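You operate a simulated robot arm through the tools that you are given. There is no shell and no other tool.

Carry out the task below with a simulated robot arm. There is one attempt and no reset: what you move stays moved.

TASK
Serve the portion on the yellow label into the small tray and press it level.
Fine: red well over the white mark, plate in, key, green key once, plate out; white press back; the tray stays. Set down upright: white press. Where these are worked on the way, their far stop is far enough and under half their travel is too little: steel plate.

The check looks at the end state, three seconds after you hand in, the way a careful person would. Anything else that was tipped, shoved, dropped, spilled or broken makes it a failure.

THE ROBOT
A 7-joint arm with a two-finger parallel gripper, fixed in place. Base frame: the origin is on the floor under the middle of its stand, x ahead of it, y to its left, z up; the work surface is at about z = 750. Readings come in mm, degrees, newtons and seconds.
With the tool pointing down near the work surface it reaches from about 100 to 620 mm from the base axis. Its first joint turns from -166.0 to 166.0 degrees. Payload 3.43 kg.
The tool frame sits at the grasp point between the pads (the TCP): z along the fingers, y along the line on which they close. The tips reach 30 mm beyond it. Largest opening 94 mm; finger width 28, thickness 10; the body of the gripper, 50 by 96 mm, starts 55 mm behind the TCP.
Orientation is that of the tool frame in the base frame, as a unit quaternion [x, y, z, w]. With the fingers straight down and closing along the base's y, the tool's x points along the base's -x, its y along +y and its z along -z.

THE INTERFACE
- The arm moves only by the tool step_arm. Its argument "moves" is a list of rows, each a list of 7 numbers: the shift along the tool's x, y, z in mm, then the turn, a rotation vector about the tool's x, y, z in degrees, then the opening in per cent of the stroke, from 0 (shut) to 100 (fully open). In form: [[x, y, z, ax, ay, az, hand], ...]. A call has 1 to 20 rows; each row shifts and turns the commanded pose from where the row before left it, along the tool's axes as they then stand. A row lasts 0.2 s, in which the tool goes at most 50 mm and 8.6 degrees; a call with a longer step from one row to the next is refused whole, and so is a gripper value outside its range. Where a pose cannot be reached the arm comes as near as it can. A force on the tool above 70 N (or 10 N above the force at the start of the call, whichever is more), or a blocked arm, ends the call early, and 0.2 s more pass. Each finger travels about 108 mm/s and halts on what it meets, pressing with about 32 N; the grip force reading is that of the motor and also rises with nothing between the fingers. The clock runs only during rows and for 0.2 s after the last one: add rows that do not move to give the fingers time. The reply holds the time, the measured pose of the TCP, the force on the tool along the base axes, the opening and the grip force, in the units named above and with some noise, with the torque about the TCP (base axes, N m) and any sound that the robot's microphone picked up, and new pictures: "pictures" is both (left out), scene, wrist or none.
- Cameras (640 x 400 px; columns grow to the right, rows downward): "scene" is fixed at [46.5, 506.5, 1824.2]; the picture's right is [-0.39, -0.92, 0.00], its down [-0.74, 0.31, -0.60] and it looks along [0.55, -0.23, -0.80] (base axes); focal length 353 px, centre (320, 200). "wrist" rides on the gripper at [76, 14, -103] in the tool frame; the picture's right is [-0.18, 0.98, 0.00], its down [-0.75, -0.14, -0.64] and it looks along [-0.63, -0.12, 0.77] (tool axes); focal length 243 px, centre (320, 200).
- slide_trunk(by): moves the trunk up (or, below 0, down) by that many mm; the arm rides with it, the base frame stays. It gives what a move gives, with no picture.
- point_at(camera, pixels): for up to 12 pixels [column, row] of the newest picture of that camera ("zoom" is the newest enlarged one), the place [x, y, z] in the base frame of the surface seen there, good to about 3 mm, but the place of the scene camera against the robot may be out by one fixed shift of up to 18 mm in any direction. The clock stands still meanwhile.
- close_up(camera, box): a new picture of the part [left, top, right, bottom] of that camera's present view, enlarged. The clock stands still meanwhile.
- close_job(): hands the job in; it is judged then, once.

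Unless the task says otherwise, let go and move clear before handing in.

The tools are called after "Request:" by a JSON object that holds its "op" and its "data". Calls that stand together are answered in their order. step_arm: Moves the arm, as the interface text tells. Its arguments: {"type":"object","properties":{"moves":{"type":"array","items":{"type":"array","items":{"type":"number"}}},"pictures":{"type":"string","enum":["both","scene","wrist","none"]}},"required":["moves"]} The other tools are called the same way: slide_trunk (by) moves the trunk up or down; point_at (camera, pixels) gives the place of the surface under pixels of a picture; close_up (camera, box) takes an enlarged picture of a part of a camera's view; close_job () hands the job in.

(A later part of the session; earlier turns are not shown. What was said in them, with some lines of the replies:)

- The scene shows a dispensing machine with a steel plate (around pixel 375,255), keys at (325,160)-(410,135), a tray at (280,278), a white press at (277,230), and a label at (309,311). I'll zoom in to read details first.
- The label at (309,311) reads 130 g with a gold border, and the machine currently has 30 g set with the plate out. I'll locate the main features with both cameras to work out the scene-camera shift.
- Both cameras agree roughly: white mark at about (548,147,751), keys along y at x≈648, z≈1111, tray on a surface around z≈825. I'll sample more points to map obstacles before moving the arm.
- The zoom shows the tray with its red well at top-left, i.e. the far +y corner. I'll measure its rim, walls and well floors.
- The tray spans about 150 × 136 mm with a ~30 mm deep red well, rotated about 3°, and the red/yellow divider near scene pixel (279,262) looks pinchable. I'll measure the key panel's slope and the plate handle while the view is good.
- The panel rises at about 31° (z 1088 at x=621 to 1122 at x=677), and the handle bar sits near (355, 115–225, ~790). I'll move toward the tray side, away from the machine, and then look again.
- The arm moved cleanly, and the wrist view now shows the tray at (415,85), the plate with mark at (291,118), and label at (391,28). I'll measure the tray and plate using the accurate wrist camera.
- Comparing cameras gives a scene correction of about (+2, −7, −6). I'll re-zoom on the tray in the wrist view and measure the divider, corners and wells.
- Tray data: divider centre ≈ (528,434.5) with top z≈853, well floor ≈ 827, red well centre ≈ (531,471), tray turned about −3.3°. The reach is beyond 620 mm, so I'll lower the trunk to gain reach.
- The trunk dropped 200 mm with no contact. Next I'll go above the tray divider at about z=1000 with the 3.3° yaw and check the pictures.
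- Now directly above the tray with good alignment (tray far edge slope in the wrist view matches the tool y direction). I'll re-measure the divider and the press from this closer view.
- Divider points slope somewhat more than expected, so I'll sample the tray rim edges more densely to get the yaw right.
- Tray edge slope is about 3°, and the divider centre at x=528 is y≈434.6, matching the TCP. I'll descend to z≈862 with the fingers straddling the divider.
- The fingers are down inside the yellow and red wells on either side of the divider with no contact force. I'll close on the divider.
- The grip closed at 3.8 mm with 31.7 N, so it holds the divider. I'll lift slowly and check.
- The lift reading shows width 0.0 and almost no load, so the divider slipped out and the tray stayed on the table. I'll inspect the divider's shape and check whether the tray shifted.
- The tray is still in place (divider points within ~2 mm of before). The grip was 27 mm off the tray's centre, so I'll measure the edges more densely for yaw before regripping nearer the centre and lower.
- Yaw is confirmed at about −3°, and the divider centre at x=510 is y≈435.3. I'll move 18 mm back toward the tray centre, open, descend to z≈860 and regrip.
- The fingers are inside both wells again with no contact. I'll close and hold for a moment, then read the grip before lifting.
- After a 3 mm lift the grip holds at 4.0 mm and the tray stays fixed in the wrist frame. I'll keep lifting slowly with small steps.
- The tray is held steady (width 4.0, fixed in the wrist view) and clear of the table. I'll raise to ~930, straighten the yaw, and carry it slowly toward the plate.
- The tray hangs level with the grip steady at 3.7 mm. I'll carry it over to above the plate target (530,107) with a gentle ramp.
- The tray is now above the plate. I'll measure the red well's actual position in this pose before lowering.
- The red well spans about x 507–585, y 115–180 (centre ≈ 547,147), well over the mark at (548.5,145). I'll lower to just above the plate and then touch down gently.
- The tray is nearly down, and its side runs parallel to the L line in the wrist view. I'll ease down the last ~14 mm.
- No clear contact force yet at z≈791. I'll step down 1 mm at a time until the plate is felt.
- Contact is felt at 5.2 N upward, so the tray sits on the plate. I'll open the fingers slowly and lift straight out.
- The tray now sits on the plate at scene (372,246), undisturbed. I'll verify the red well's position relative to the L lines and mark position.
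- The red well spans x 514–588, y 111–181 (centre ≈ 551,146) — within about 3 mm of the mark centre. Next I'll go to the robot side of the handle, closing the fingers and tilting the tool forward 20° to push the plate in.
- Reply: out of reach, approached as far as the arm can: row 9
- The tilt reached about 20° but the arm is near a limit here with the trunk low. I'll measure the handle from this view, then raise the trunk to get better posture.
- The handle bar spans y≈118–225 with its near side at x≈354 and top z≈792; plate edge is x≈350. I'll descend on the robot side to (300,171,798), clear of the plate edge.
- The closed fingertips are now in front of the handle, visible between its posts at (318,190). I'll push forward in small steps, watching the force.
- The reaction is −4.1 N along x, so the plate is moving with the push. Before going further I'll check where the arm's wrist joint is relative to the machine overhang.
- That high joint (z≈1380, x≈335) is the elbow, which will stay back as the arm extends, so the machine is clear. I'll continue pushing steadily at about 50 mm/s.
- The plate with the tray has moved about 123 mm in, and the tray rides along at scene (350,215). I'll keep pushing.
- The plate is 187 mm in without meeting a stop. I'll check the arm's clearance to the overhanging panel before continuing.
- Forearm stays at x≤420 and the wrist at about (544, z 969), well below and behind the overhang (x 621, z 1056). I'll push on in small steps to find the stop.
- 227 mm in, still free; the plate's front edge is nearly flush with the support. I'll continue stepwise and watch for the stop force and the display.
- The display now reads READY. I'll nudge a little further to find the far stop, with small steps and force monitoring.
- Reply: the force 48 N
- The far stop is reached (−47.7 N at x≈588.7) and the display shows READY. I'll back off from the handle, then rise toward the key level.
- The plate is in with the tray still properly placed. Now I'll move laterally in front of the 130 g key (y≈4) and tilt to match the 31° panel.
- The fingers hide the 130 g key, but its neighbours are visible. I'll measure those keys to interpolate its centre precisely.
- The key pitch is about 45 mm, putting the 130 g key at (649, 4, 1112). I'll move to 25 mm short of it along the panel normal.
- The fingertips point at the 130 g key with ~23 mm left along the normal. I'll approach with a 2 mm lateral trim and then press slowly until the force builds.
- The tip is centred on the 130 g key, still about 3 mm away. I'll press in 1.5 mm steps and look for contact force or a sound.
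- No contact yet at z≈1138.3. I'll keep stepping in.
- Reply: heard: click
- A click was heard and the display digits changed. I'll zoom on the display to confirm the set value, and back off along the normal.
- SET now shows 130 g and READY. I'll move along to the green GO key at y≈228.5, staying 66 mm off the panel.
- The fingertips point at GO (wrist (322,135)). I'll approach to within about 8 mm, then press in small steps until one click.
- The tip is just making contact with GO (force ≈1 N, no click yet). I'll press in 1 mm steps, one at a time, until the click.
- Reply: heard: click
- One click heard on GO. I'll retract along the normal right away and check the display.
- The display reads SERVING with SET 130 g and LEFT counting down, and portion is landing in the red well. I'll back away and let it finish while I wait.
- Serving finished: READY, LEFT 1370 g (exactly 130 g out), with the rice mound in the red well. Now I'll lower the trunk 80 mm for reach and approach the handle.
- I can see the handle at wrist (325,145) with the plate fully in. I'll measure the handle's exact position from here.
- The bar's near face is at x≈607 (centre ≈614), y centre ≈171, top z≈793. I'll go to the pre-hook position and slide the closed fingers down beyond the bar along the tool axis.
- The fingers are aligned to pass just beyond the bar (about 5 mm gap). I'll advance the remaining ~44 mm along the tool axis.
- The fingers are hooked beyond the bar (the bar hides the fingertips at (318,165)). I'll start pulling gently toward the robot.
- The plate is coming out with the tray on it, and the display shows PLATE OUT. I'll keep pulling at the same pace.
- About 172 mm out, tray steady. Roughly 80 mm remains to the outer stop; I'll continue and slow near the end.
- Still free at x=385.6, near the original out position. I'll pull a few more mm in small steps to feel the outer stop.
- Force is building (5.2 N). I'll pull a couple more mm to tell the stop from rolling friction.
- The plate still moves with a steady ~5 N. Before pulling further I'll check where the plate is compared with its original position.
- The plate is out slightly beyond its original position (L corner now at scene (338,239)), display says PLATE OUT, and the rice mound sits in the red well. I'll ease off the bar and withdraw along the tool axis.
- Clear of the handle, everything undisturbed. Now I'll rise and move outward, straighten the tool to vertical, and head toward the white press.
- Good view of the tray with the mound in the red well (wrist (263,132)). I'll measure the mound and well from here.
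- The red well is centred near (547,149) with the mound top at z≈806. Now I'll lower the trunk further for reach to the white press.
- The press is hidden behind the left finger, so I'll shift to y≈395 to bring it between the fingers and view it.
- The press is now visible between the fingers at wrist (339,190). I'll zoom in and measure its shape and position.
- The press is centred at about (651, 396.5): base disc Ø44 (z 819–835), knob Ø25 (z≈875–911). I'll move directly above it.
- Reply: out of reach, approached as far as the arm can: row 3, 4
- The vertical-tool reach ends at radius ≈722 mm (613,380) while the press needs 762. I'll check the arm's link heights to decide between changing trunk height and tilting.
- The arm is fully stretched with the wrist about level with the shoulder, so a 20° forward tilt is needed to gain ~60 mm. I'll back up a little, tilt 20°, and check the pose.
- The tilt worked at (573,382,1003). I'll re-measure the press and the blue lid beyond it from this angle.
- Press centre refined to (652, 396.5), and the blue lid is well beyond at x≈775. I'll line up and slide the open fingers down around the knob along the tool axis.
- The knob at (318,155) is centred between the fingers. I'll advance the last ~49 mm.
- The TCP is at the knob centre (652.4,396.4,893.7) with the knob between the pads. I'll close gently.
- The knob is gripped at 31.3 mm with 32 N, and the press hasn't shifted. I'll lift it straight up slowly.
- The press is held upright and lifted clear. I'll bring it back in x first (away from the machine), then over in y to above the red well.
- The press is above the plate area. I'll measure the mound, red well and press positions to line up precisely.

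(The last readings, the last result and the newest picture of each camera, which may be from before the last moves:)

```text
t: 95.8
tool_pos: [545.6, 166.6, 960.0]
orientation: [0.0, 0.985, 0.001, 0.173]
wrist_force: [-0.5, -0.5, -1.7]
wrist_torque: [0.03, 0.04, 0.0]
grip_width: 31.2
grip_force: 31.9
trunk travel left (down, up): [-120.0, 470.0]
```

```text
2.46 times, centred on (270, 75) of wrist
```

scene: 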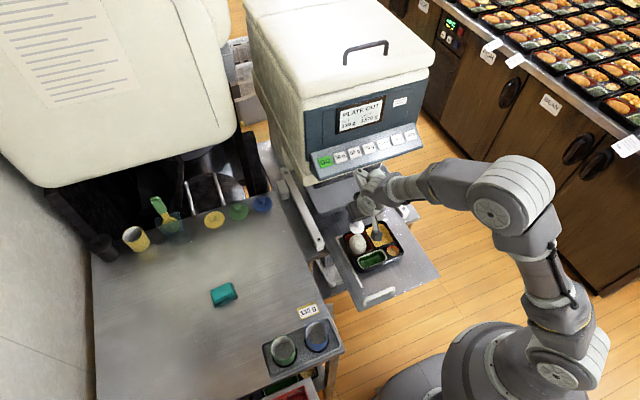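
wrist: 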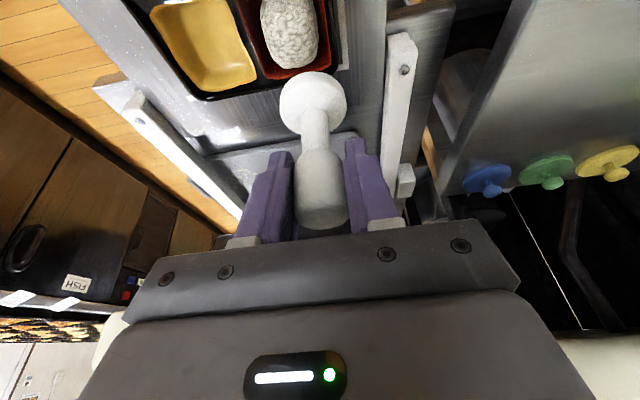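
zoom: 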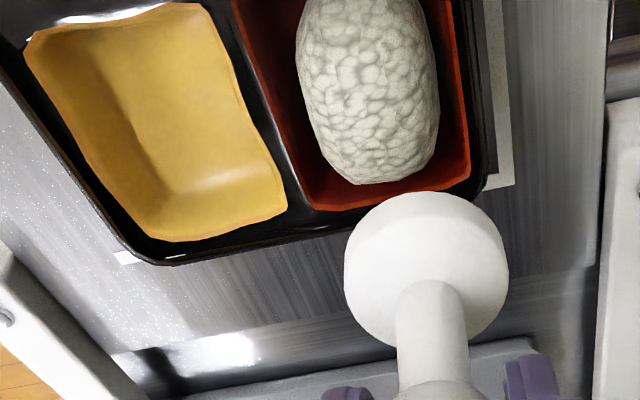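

The red well centre is about (547,148) and the mound is nearly centred there; the press axis is at (≈546,167.5). I'll shift to align over the well, then lower to just above the mound top (z≈808).

Request:
{"op": "step_arm", "data": {"moves": [[-1.3, -9, 0.5, 0, 0, 0, 0], [0, -9.5, 0, 0, 0, 0, 0], [6.84, 0, 18.8, 0, 0, 0, 0], [6.84, 0, 18.8, 0, 0, 0, 0], [6.84, 0, 18.8, 0, 0, 0, 0], [3.42, 0, 9.4, 0, 0, 0, 0], [0, 0, 0, 0, 0, 0, 0]]}}

```text
t: 97.4
tool_pos: [547.4, 147.3, 891.0]
orientation: [0.0, 0.985, 0.0, 0.174]
wrist_force: [0.0, -0.3, -2.2]
wrist_torque: [-0.03, 0.01, -0.01]
grip_width: 31.3
grip_force: 32.4
trunk travel left (down, up): [-120.0, 470.0]
```

scene: 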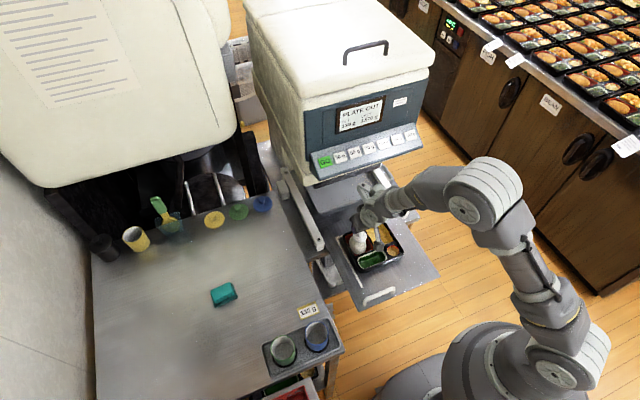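
wrist: 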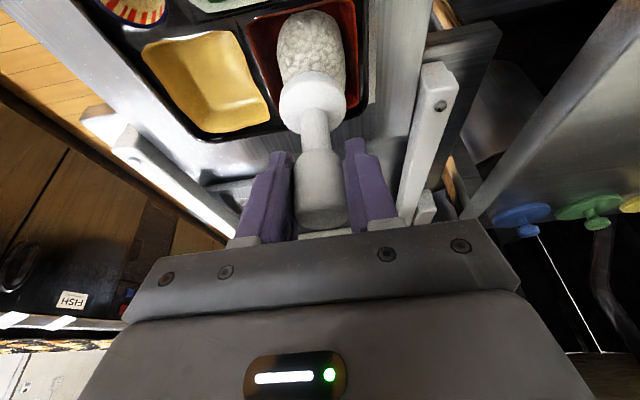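

The disc bottom is about 8 mm above the mound. I'll zoom in both cameras to check the alignment with the well.

Request:
{"op": "close_up", "data": {"camera": "scene", "box": [330, 200, 420, 280]}}

Request:
{"op": "close_up", "data": {"camera": "wrist", "box": [220, 0, 400, 160]}}

Request:
{"op": "point_at", "data": {"camera": "wrist", "pixels": [[283, 100], [345, 98], [313, 100], [312, 75], [248, 25], [355, 0], [270, 112], [360, 90], [350, 40], [265, 60], [352, 70], [310, 30]]}}

```text
5.00 times, centred on (375, 240) of scene
```

zoom: 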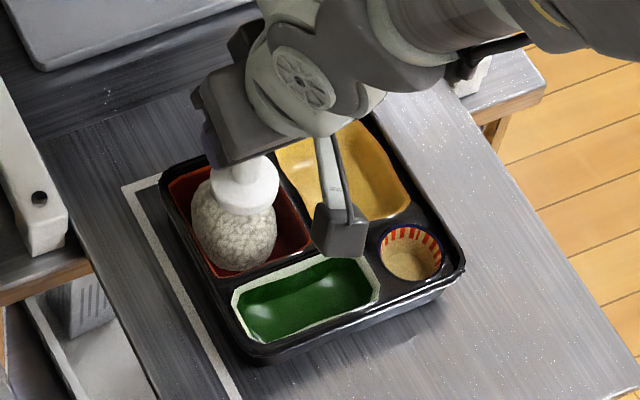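

```text
2.50 times, centred on (310, 80) of wrist
```

zoom: 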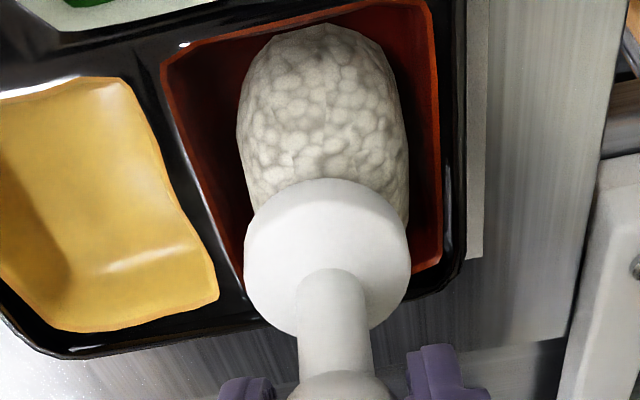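

```text
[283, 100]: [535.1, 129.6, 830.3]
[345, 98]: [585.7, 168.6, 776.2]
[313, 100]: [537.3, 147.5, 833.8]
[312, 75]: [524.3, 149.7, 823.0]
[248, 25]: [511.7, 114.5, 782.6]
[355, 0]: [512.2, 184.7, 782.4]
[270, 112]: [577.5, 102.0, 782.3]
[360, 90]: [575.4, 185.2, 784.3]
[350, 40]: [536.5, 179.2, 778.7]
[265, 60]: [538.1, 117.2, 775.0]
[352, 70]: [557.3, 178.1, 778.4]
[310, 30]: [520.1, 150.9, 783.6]
```

The disc is centred over the well (disc ≈ (546.5,149), well ≈ (547.5,149.6)). I'll lower onto the mound in small steps, watching the force.

Request:
{"op": "step_arm", "data": {"moves": [[1.03, 0, 2.82, 0, 0, 0, 0], [1.03, 0, 2.82, 0, 0, 0, 0], [1.03, 0, 2.82, 0, 0, 0, 0], [0.68, 0, 1.88, 0, 0, 0, 0], [0, 0, 0, 0, 0, 0, 0]], "pictures": "scene"}}

Request:
{"op": "step_arm", "data": {"moves": [[0.68, 0, 1.88, 0, 0, 0, 0], [0.68, 0, 1.88, 0, 0, 0, 0], [0, 0, 0, 0, 0, 0, 0]], "pictures": "scene"}}

```text
t: 98.6
tool_pos: [547.9, 148.8, 879.0]
orientation: [0.0, 0.985, -0.001, 0.173]
wrist_force: [-0.1, 0.3, -1.2]
wrist_torque: [-0.01, 0.05, -0.02]
grip_width: 30.8
grip_force: 32.4
trunk travel left (down, up): [-120.0, 470.0]
```

scene: 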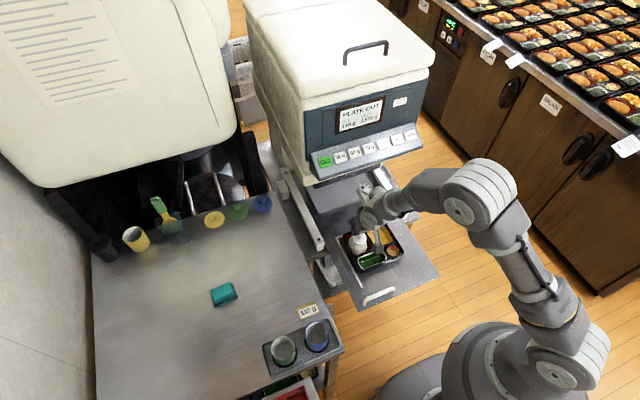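

```text
t: 99.4
tool_pos: [547.1, 147.9, 877.2]
orientation: [0.0, 0.985, 0.0, 0.173]
wrist_force: [0.8, -1.0, -2.2]
wrist_torque: [0.0, -0.01, -0.01]
grip_width: 30.9
grip_force: 31.9
trunk travel left (down, up): [-120.0, 470.0]
```

scene: 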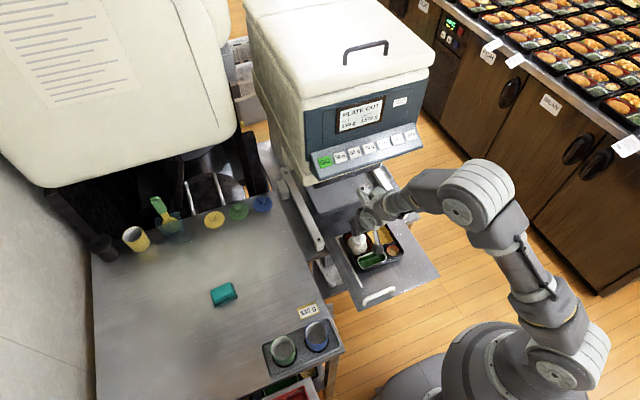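

No resistance yet at disc bottom ≈802. I'll keep lowering in 2 mm steps.

Request:
{"op": "step_arm", "data": {"moves": [[0.68, 0, 1.88, 0, 0, 0, 0], [0.68, 0, 1.88, 0, 0, 0, 0], [0, 0, 0, 0, 0, 0, 0]], "pictures": "none"}}

Request:
{"op": "step_arm", "data": {"moves": [[0.68, 0, 1.88, 0, 0, 0, 0], [0.68, 0, 1.88, 0, 0, 0, 0], [0, 0, 0, 0, 0, 0, 0]], "pictures": "both"}}

Request:
{"op": "close_up", "data": {"camera": "wrist", "box": [220, 0, 400, 160]}}

```text
t: 100.2
tool_pos: [548.6, 148.8, 871.2]
orientation: [0.0, 0.985, -0.001, 0.172]
wrist_force: [0.0, -0.4, -0.5]
wrist_torque: [0.03, -0.02, 0.02]
grip_width: 31.0
grip_force: 31.9
trunk travel left (down, up): [-120.0, 470.0]
```

```text
t: 101.0
tool_pos: [548.1, 149.5, 867.8]
orientation: [0.0, 0.985, 0.0, 0.173]
wrist_force: [0.3, 0.4, -1.9]
wrist_torque: [0.01, 0.03, 0.04]
grip_width: 30.9
grip_force: 31.7
trunk travel left (down, up): [-120.0, 470.0]
```

scene: 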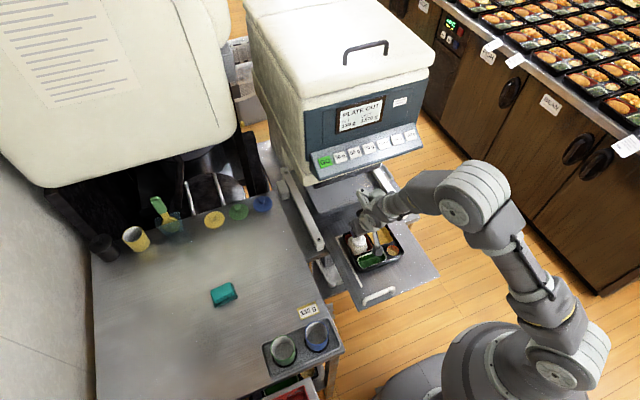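
wrist: 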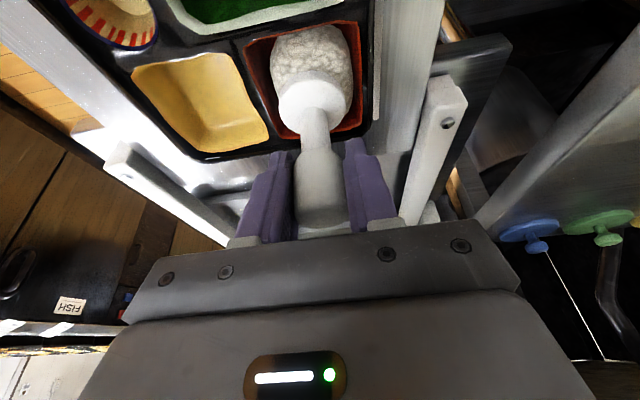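

```text
2.50 times, centred on (310, 80) of wrist
```

zoom: 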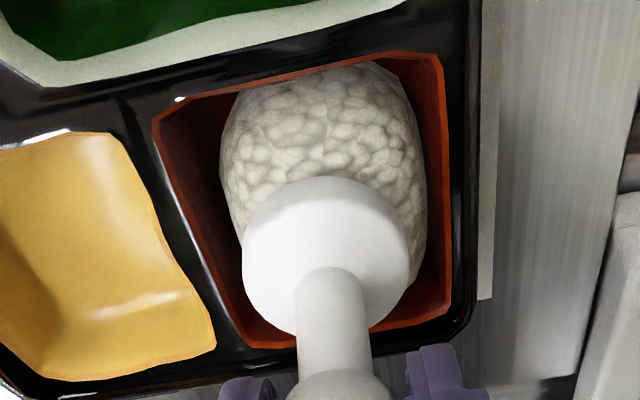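

The mound is visibly spreading under the disc. I'll continue pressing down in 2 mm steps and watch how it fills the well.

Request:
{"op": "step_arm", "data": {"moves": [[0.68, 0, 1.88, 0, 0, 0, 0], [0.68, 0, 1.88, 0, 0, 0, 0], [0.68, 0, 1.88, 0, 0, 0, 0], [0, 0, 0, 0, 0, 0, 0]], "pictures": "wrist"}}

Request:
{"op": "close_up", "data": {"camera": "wrist", "box": [220, 0, 400, 160]}}

```text
t: 102.0
tool_pos: [547.7, 148.4, 862.3]
orientation: [0.001, 0.985, 0.0, 0.174]
wrist_force: [-0.9, -0.8, 5.5]
wrist_torque: [0.11, 0.0, -0.01]
grip_width: 30.9
grip_force: 32.1
trunk travel left (down, up): [-120.0, 470.0]
```

wrist: 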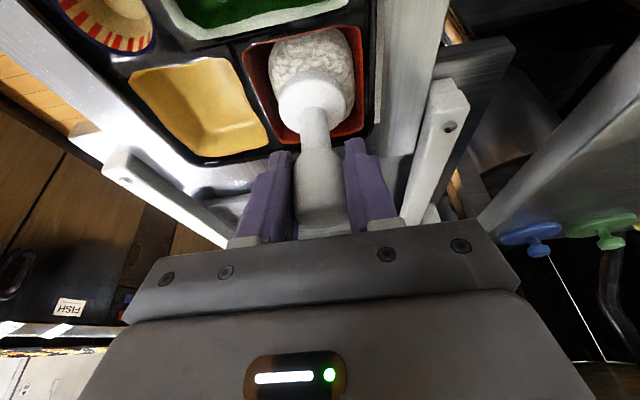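

```text
2.50 times, centred on (310, 80) of wrist
```

zoom: 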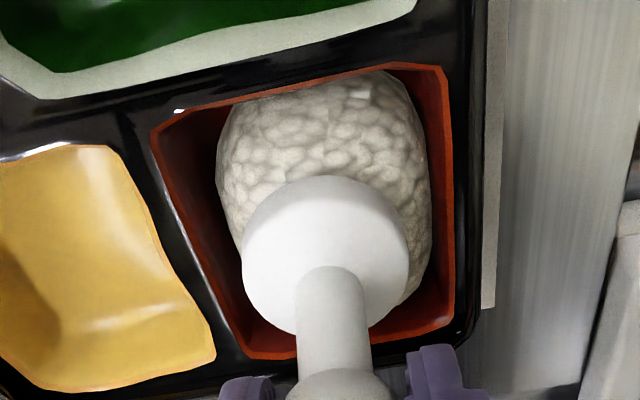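

Resistance has begun (about 7 N relative). Disc bottom ≈788; I'll keep pressing in small steps.

Request:
{"op": "step_arm", "data": {"moves": [[0.68, 0, 1.88, 0, 0, 0, 0], [0, 0, 0, 0, 0, 0, 0]], "pictures": "none"}}

Request:
{"op": "step_arm", "data": {"moves": [[0.68, 0, 1.88, 0, 0, 0, 0], [0, 0, 0, 0, 0, 0, 0]], "pictures": "wrist"}}

Request:
{"op": "close_up", "data": {"camera": "wrist", "box": [220, 0, 400, 160]}}

```text
t: 102.6
tool_pos: [548.3, 148.4, 861.1]
orientation: [0.001, 0.985, 0.001, 0.175]
wrist_force: [0.4, -2.2, 24.6]
wrist_torque: [0.21, -0.17, -0.03]
grip_width: 31.0
grip_force: 32.1
trunk travel left (down, up): [-120.0, 470.0]
```

```text
t: 103.2
tool_pos: [548.3, 149.1, 861.1]
orientation: [0.001, 0.984, 0.001, 0.177]
wrist_force: [0.4, -3.7, 48.7]
wrist_torque: [0.11, -0.13, 0.03]
grip_width: 30.8
grip_force: 32.0
trunk travel left (down, up): [-120.0, 470.0]
```

wrist: 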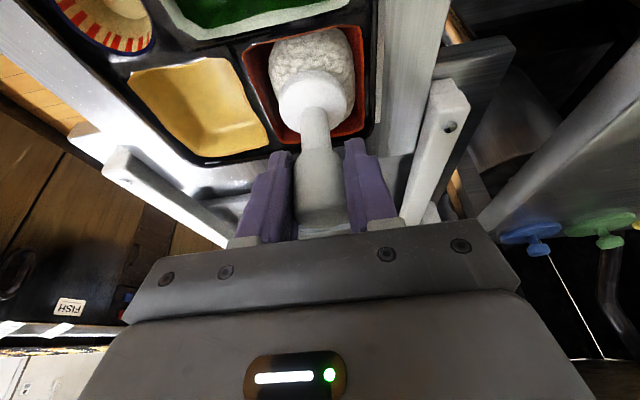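

```text
2.50 times, centred on (310, 80) of wrist
```

zoom: 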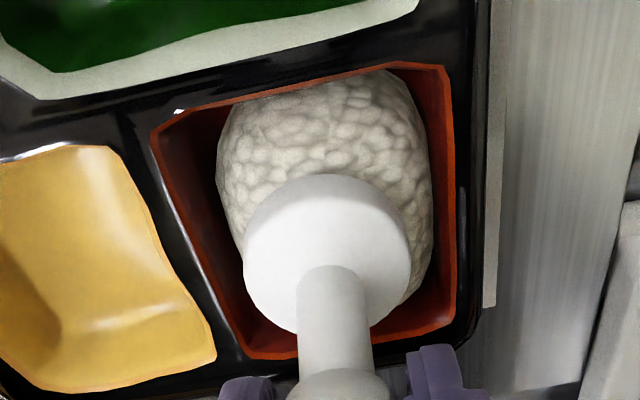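

Force rose sharply to ~49 N with no more travel, so the portion is fully compressed at disc bottom ≈786. I'll lift off and look at the result.

Request:
{"op": "step_arm", "data": {"moves": [[-1.37, 0, -3.76, 0, 0, 0, 0], [-3.42, 0, -9.4, 0, 0, 0, 0], [-6.84, 0, -18.8, 0, 0, 0, 0], [-10.26, 0, -28.2, 0, 0, 0, 0], [-10.26, 0, -28.2, 0, 0, 0, 0], [0, 0, 0, 0, 0, 0, 0]]}}

Request:
{"op": "close_up", "data": {"camera": "wrist", "box": [180, 0, 400, 160]}}

Request:
{"op": "close_up", "data": {"camera": "scene", "box": [330, 200, 420, 280]}}

```text
t: 104.6
tool_pos: [547.8, 149.3, 952.5]
orientation: [0.0, 0.985, 0.0, 0.172]
wrist_force: [-0.1, 0.4, -0.8]
wrist_torque: [0.02, 0.01, 0.01]
grip_width: 30.7
grip_force: 32.0
trunk travel left (down, up): [-120.0, 470.0]
```

scene: 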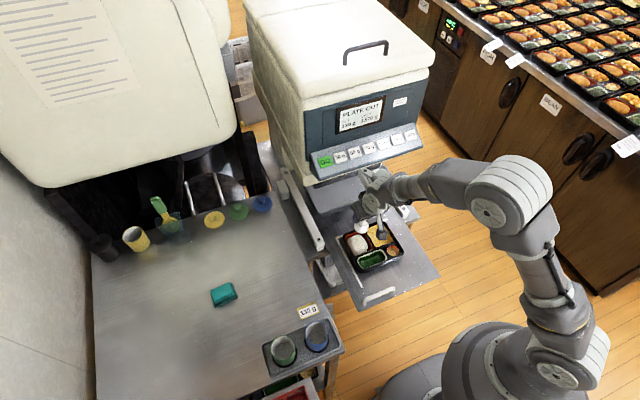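
wrist: 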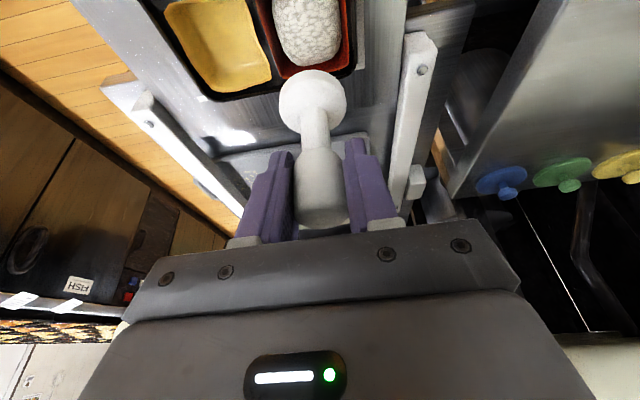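

```text
2.50 times, centred on (290, 80) of wrist
```

zoom: 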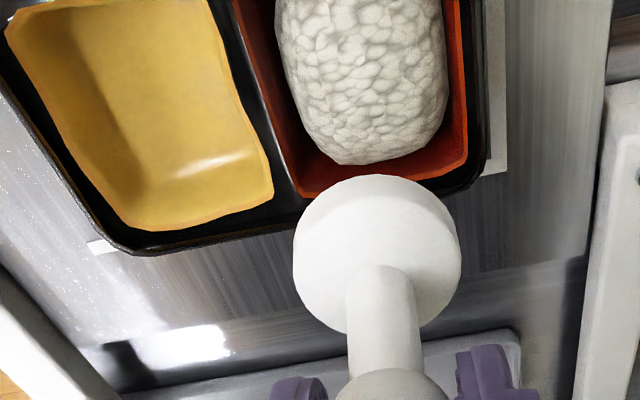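

```text
5.00 times, centred on (375, 240) of scene
```

zoom: 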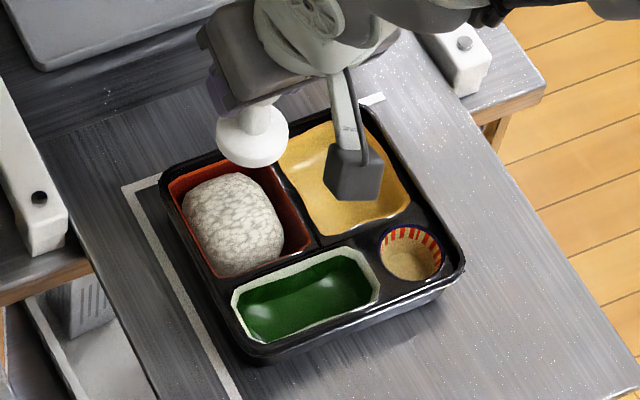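

The portion is now broader and flatter. I'll measure its top heights to see whether it's level.

Request:
{"op": "point_at", "data": {"camera": "zoom", "pixels": [[200, 195], [230, 180], [255, 195], [210, 220], [235, 210], [262, 225], [225, 245], [245, 240], [270, 245], [220, 265], [250, 265], [185, 205]]}}

Request:
{"op": "point_at", "data": {"camera": "wrist", "pixels": [[290, 10], [310, 10], [330, 10], [285, 30], [305, 30], [325, 30], [335, 30], [290, 45], [310, 45], [330, 45], [310, 60], [300, 20]]}}

```text
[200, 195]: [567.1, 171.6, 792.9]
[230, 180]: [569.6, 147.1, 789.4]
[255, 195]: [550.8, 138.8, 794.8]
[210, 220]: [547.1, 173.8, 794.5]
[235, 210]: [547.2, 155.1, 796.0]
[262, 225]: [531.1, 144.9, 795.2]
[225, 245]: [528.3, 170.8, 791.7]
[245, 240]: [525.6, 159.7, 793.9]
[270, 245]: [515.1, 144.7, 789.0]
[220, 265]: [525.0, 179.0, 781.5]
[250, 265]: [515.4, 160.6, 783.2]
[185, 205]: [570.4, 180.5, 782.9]
```

```text
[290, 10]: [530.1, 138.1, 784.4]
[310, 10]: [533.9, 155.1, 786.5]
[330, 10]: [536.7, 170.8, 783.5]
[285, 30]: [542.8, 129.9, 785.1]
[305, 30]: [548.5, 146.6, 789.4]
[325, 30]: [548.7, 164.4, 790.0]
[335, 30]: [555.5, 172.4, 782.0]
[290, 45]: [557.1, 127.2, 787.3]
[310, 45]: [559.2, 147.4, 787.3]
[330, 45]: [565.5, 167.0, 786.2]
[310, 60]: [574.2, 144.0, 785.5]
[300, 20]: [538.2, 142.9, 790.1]
```

The top is a flat plateau at z≈784–790, level with the tray rim. Now I'll check whether the press slipped in the grip before returning it.

Request:
{"op": "point_at", "data": {"camera": "wrist", "pixels": [[314, 100], [285, 100], [345, 98], [313, 75], [300, 90], [330, 90], [300, 150], [340, 150], [320, 215], [314, 72], [296, 120], [335, 118]]}}

Request:
{"op": "close_up", "data": {"camera": "wrist", "box": [220, 50, 420, 250]}}

```text
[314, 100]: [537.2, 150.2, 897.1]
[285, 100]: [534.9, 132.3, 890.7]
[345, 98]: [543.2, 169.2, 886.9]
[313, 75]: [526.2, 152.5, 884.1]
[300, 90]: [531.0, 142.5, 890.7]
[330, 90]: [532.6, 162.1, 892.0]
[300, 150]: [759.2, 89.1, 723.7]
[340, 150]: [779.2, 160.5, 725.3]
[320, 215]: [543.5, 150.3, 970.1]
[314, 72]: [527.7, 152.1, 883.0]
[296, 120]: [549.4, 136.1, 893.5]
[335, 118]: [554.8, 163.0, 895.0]
```

```text
2.00 times, centred on (320, 150) of wrist
```

zoom: 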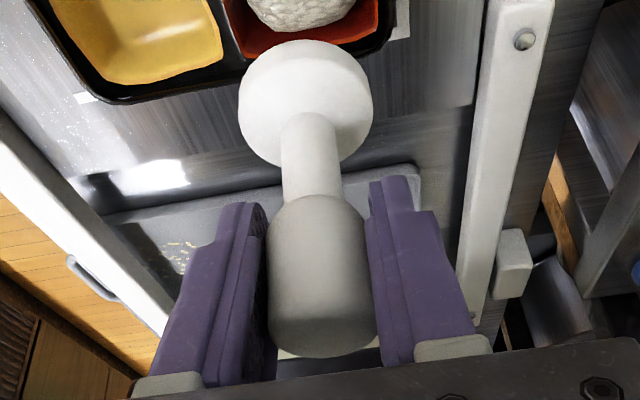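

The press hasn't slipped (disc top still ≈60 mm below the TCP) and it's upright. I'll carry it back the way it came, over to its original spot.

Request:
{"op": "step_arm", "data": {"moves": [[-2.4, 10, -6.6, 0, 0, 0, 0], [0, 20, 0, 0, 0, 0, 0], [0, 28, 0, 0, 0, 0, 0], [0, 28, 0, 0, 0, 0, 0], [0, 28, 0, 0, 0, 0, 0], [0, 28, 0, 0, 0, 0, 0], [0, 28, 0, 0, 0, 0, 0], [0, 28, 0, 0, 0, 0, 0], [0, 28, 0, 0, 0, 0, 0], [0, 14, 0, 0, 0, 0, 0], [0, 6.5, 0, 0, 0, 0, 0], [-9.4, 0, 3.42, 0, 0, 0, 0], [-18.8, 0, 6.84, 0, 0, 0, 0], [-23.5, 0, 8.55, 0, 0, 0, 0], [-23.5, 0, 8.55, 0, 0, 0, 0], [-14.1, 0, 5.13, 0, 0, 0, 0], [-9.4, 0, 3.42, 0, 0, 0, 0], [0, 0, 0, 0, 0, 0, 0]]}}

```text
t: 108.4
tool_pos: [653.9, 395.1, 958.4]
orientation: [0.0, 0.985, 0.0, 0.173]
wrist_force: [0.6, 0.0, -1.4]
wrist_torque: [0.03, -0.01, 0.02]
grip_width: 30.8
grip_force: 32.0
trunk travel left (down, up): [-120.0, 470.0]
```

scene: 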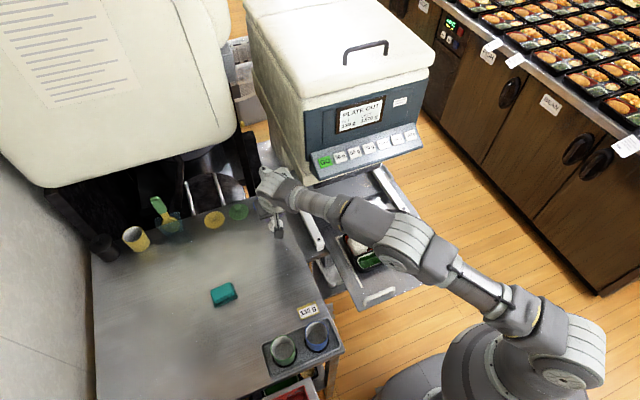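
wrist: 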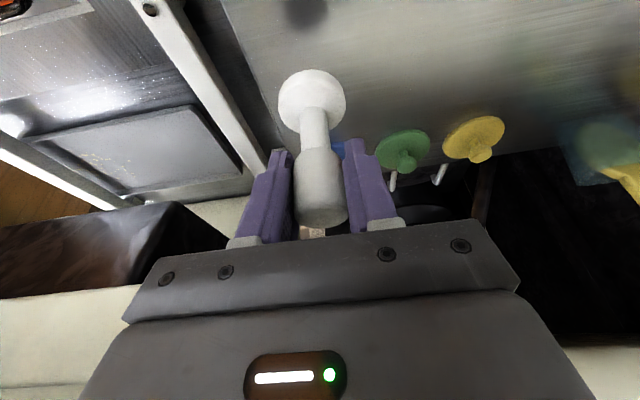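

Back at the pickup column (the view matches the one at lift-off). I'll lower to about 5 mm above the table.

Request:
{"op": "step_arm", "data": {"moves": [[6.2, 0.8, 13.7, 0, 0, 0, 0], [5.13, 0, 14.1, 0, 0, 0, 0], [4.1, 0, 11.3, 0, 0, 0, 0], [3.42, 0, 9.4, 0, 0, 0, 0], [2.05, 0, 5.64, 0, 0, 0, 0], [0, 0, 0, 0, 0, 0, 0]]}}

```text
t: 109.8
tool_pos: [652.0, 395.5, 901.3]
orientation: [-0.001, 0.985, 0.001, 0.173]
wrist_force: [0.4, -0.6, -1.6]
wrist_torque: [0.02, 0.02, 0.03]
grip_width: 30.7
grip_force: 31.9
trunk travel left (down, up): [-120.0, 470.0]
```

scene: 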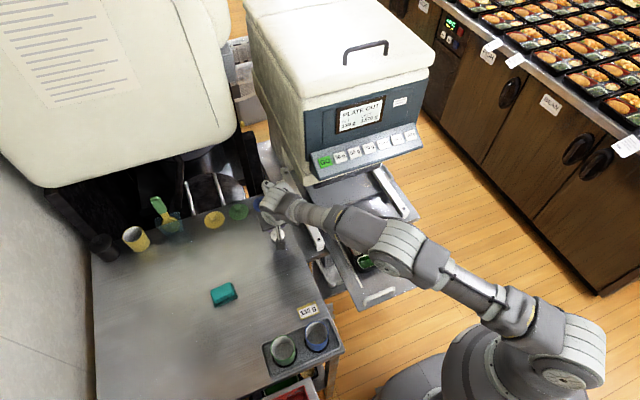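
wrist: 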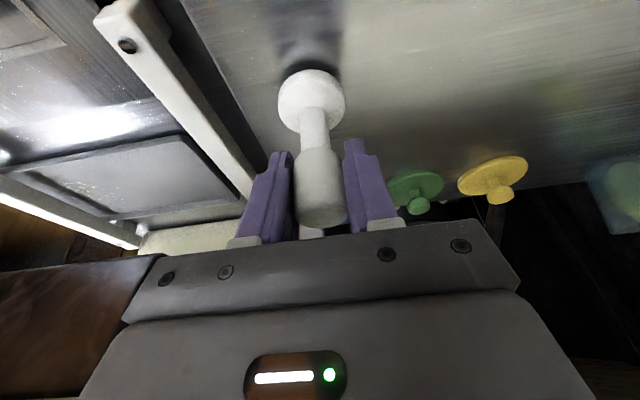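

About 7 mm remains to the table. I'll step down to contact.

Request:
{"op": "step_arm", "data": {"moves": [[0.68, 0.3, 1.88, 0, 0, 0, 0], [0.68, 0, 1.88, 0, 0, 0, 0], [0.51, 0, 1.41, 0, 0, 0, 0], [0, 0, 0, 0, 0, 0, 0]], "pictures": "none"}}

Request:
{"op": "step_arm", "data": {"moves": [[0.34, 0, 0.94, 0, 0, 0, 0], [0, 0, 0, 0, 0, 0, 0]], "pictures": "none"}}

```text
t: 110.8
tool_pos: [651.7, 395.5, 895.1]
orientation: [0.0, 0.985, -0.001, 0.173]
wrist_force: [-0.1, 0.0, -1.6]
wrist_torque: [0.04, -0.05, 0.0]
grip_width: 30.5
grip_force: 32.1
trunk travel left (down, up): [-120.0, 470.0]
```

```text
t: 111.4
tool_pos: [651.8, 396.1, 894.7]
orientation: [0.0, 0.985, 0.0, 0.174]
wrist_force: [-0.5, 0.1, 2.2]
wrist_torque: [0.05, -0.01, 0.03]
grip_width: 30.5
grip_force: 32.1
trunk travel left (down, up): [-120.0, 470.0]
```

Contact is starting (force changed from −1.6 to +2.2 N). I'll settle 1 mm more, then open the fingers symmetrically and slowly.

Request:
{"op": "step_arm", "data": {"moves": [[0.34, 0, 0.94, 0, 0, 0, 0], [0, 0, 0, 0, 0, 0, 0]], "pictures": "wrist"}}

Request:
{"op": "step_arm", "data": {"moves": [[0, 0, 0, 0, 0, 0, 33], [0, 0, 0, 0, 0, 0, 38], [0, 0, 0, 0, 0, 0, 45], [0, 0, 0, 0, 0, 0, 55], [0, 0, 0, 0, 0, 0, 60], [0, 0, 0, 0, 0, 0, 60]]}}

```text
t: 112.0
tool_pos: [651.2, 394.6, 895.1]
orientation: [-0.001, 0.985, 0.0, 0.175]
wrist_force: [0.7, -0.3, 9.0]
wrist_torque: [0.23, -0.12, -0.01]
grip_width: 30.3
grip_force: 32.1
trunk travel left (down, up): [-120.0, 470.0]
```

wrist: 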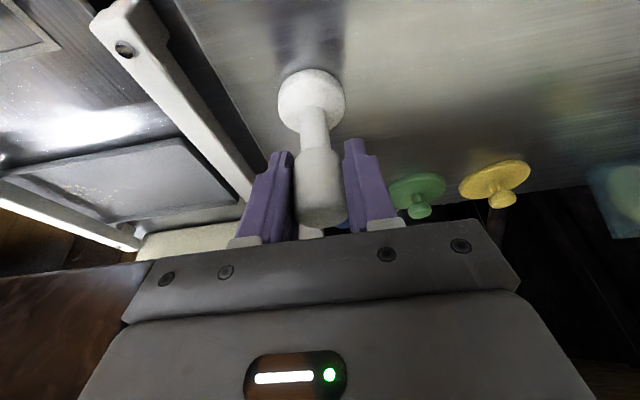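

```text
t: 113.4
tool_pos: [652.3, 396.7, 893.5]
orientation: [0.0, 0.985, 0.0, 0.173]
wrist_force: [0.6, 0.7, -0.1]
wrist_torque: [0.02, -0.02, 0.01]
grip_width: 56.3
grip_force: 0.0
trunk travel left (down, up): [-120.0, 470.0]
```

scene: 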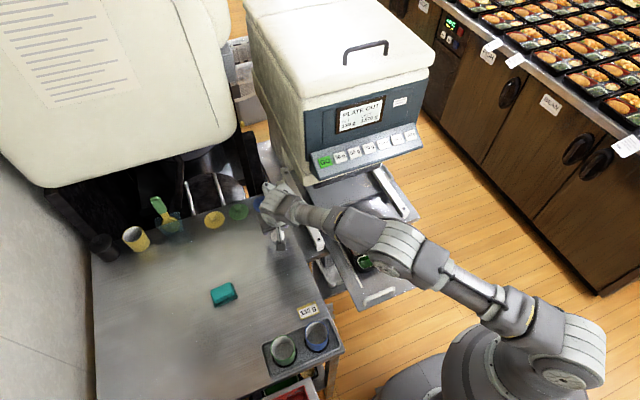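
wrist: 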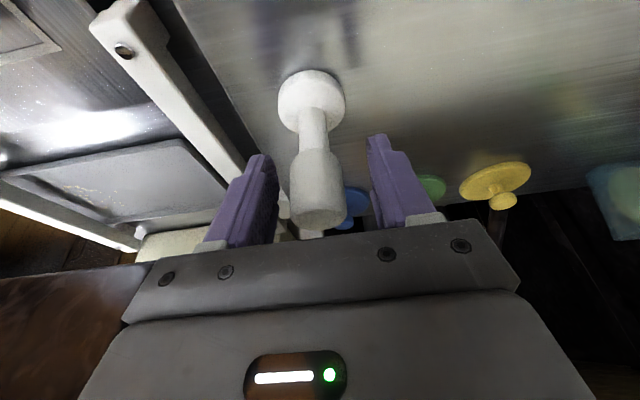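

The press stands upright on its own with the fingers open on both sides. I'll withdraw along the tool axis, then back away.

Request:
{"op": "step_arm", "data": {"moves": [[0, 0, -10, 0, 0, 0, 60], [0, 0, -25, 0, 0, 0, 60], [0, 0, -40, 0, 0, 0, 60], [0, 0, -40, 0, 0, 0, 60], [20, 0, -30, 0, 0, 0, 60], [0, 0, 0, 0, 0, 0, 60]]}}

Request:
{"op": "close_up", "data": {"camera": "wrist", "box": [240, 20, 440, 220]}}

```text
t: 114.8
tool_pos: [584.5, 396.2, 1023.3]
orientation: [0.0, 0.985, 0.0, 0.173]
wrist_force: [-0.8, 0.1, 0.5]
wrist_torque: [-0.04, -0.02, 0.01]
grip_width: 56.3
grip_force: 0.1
trunk travel left (down, up): [-120.0, 470.0]
```

scene: 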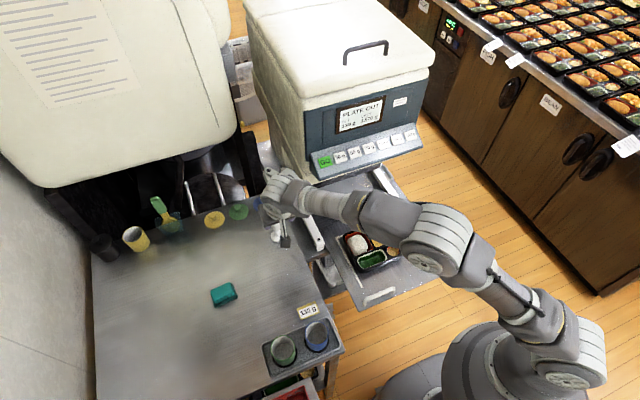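
wrist: 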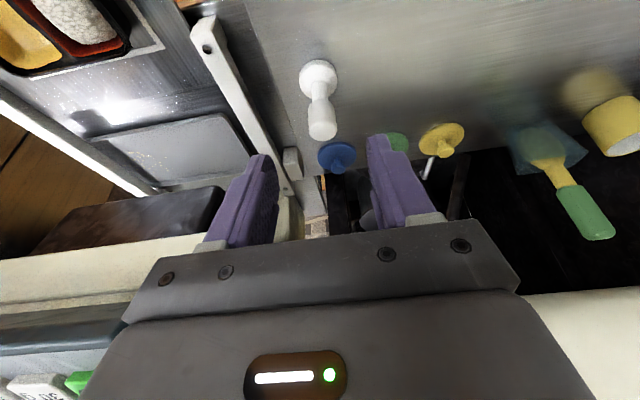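

```text
2.00 times, centred on (340, 120) of wrist
```

zoom: 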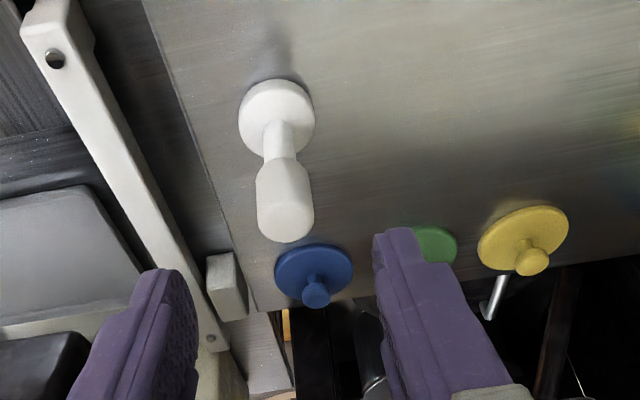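

The press is upright back on its spot beside the blue lid. I'll retreat to a clear pose and inspect the whole scene.

Request:
{"op": "step_arm", "data": {"moves": [[17.1, -15, -23.2, 0, 0, 0, 60], [17.1, -20, -23.2, 0, 0, 0, 60], [17.1, -20, -23.2, 0, 0, 0, 60], [17.1, -25, -23.2, 0, 0, 0, 60], [17.1, -25, -23.2, 0, 0, 0, 60], [0, -20, 0, 0, 7, 0, 60], [0, -20, 0, 0, 7, 0, 60], [0, -20, 0, 0, 6, 0, 60], [0, 0, 0, 0, 0, 0, 60]]}}

Request:
{"op": "slide_trunk", "data": {"by": 250}}

Request:
{"op": "step_arm", "data": {"moves": [[0, -40, 0, 0, 0, 0, 60], [0, -40, 0, 0, 0, 0, 60], [0, -40, 0, 0, 0, 0, 60], [0, -40, 0, 0, 0, 0, 60], [0, -40, 0, 0, 0, 0, 60], [0, 0, 0, 0, 0, 0, 60]]}}

```text
t: 116.8
tool_pos: [464.9, 230.1, 1103.2]
orientation: [0.0, 1.0, 0.001, 0.0]
wrist_force: [-0.1, 0.5, -0.2]
wrist_torque: [0.0, -0.01, 0.03]
grip_width: 56.5
grip_force: 0.0
trunk travel left (down, up): [-120.0, 470.0]
```

scene: 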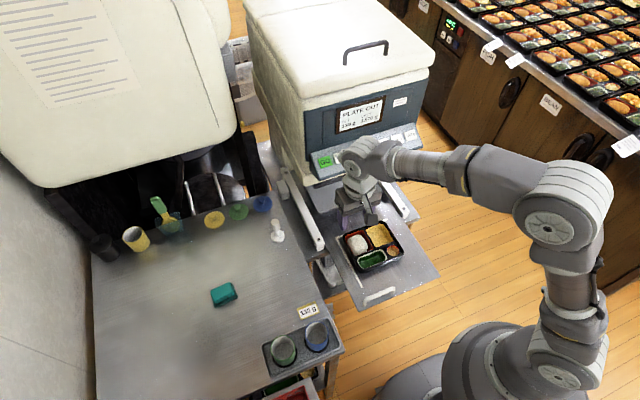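
wrist: 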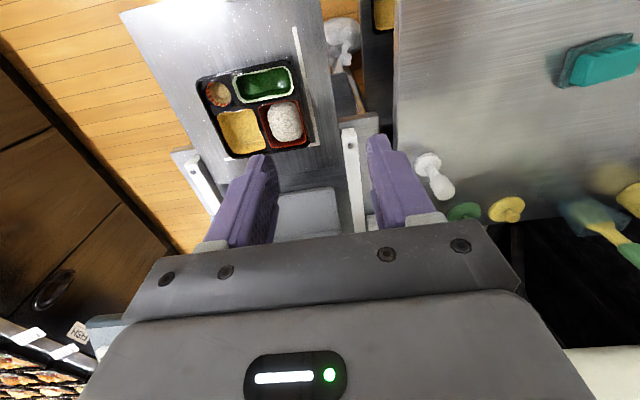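

```text
t: 119.4
tool_pos: [465.7, 231.2, 1352.1]
orientation: [0.0, 1.0, 0.0, -0.001]
wrist_force: [0.3, -0.3, -0.3]
wrist_torque: [-0.01, 0.0, 0.01]
grip_width: 56.4
grip_force: 0.1
trunk travel left (down, up): [-370.0, 220.0]
```

```text
t: 120.8
tool_pos: [465.8, 31.6, 1353.1]
orientation: [0.0, 1.0, -0.001, -0.001]
wrist_force: [-0.6, -0.3, 0.2]
wrist_torque: [-0.08, 0.0, -0.02]
grip_width: 56.4
grip_force: 0.2
trunk travel left (down, up): [-370.0, 220.0]
```

scene: 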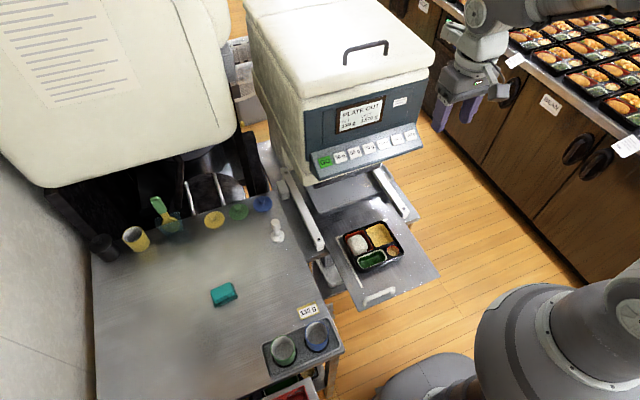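
wrist: 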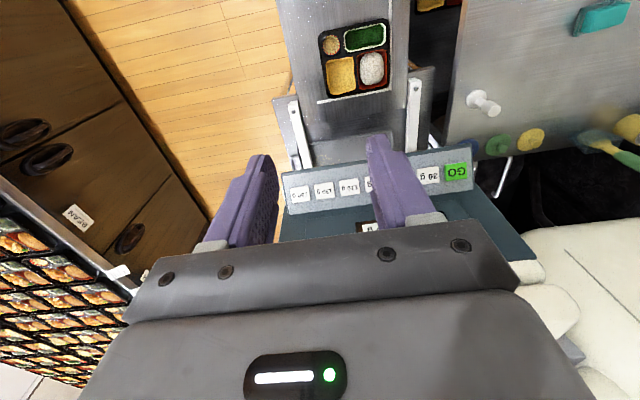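

The arm is clear. I'll inspect the tray, press and display in detail before handing in.

Request:
{"op": "close_up", "data": {"camera": "scene", "box": [330, 210, 420, 280]}}

Request:
{"op": "point_at", "data": {"camera": "zoom", "pixels": [[170, 180], [190, 170], [215, 185], [180, 205], [200, 195], [225, 205], [190, 225], [215, 220], [235, 225], [205, 245], [165, 195], [230, 170]]}}

Request:
{"op": "close_up", "data": {"camera": "scene", "box": [250, 80, 450, 320]}}

Request:
{"op": "close_up", "data": {"camera": "scene", "box": [80, 180, 350, 400]}}

Request:
{"op": "close_up", "data": {"camera": "wrist", "box": [300, 10, 400, 110]}}

```text
5.71 times, centred on (375, 245) of scene
```

zoom: 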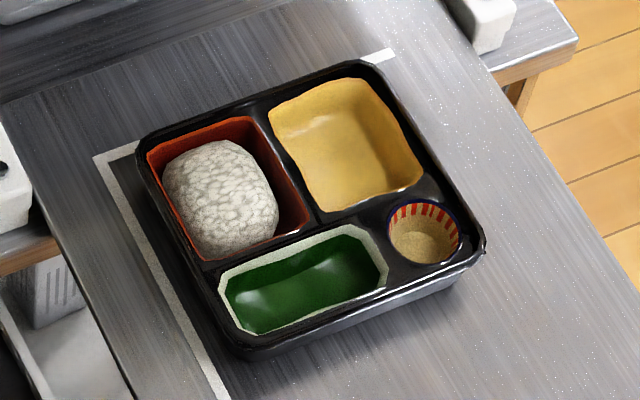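

```text
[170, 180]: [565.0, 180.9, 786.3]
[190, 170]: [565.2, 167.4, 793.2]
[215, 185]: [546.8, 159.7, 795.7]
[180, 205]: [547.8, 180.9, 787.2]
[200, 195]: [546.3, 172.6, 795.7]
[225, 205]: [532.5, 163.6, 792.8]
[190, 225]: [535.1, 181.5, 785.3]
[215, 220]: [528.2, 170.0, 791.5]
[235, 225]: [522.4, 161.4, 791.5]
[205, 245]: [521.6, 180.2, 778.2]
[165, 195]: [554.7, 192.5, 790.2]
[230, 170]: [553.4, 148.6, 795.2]
```

```text
1.67 times, centred on (350, 200) of scene
```

zoom: 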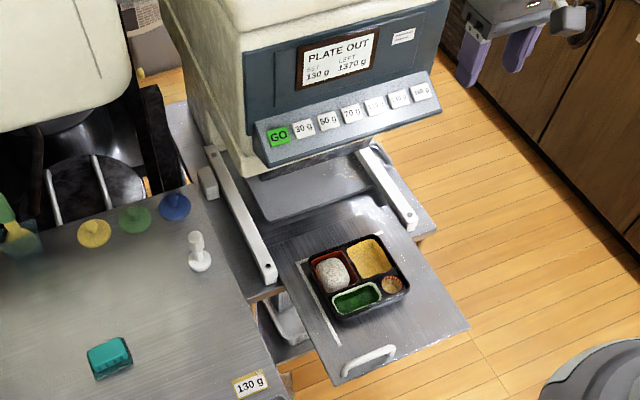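

```text
1.82 times, centred on (215, 290) of scene
```

zoom: 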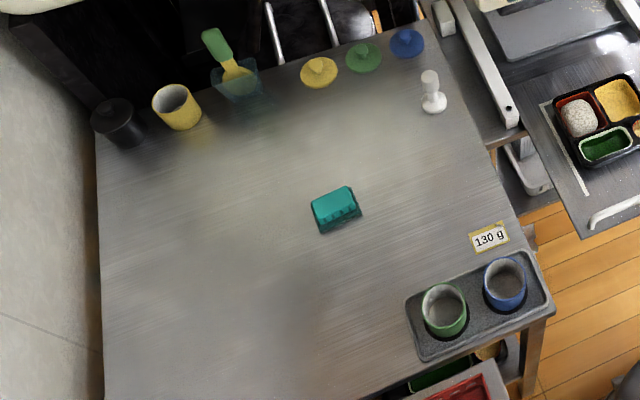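

```text
4.00 times, centred on (350, 60) of wrist
```

zoom: 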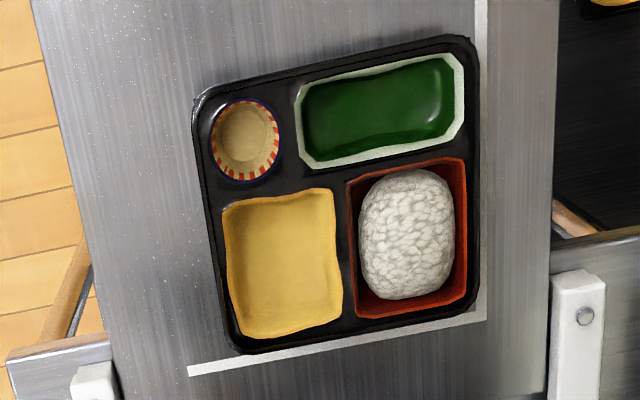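

Everything checks out. The display reads PLATE OUT, SET 130 g, LEFT 1370 g, and the portion in the red well is pressed flat at about rim height (z≈786–790). The tray is on the pulled-out plate, the white press stands upright in its original place, and nothing else has moved. The gripper is empty and clear, so I'm handing in.

Request:
{"op": "close_job", "data": {}}

```text
The job is handed in.
```

I served 130 g, the amount on the yellow label, into the red well of the small tray, pressed it flat and handed the job in. I don't have the check's verdict.

- **Serving:** I set the red well over the white mark, to within about 3 mm. I pushed the plate in to its far stop, pressed the 130 g key, then pressed the green key once. The display went from LEFT 1500 g to LEFT 1370 g.
- **Pressing:** the portion went solid under the white press at about 49 N. Its top is now about level with the tray rim, with slightly rounded edges. It sits a little to one side of the well, leaving a narrow gap on the other.
- **End state:** the plate is out a few millimetres past where it started, with the tray still on it. The white press is upright at its original spot. The gripper is empty and clear, and I saw nothing else moved or spilled.

My first grip on the tray slipped before it left the table, and the second held. The tray did not shift.
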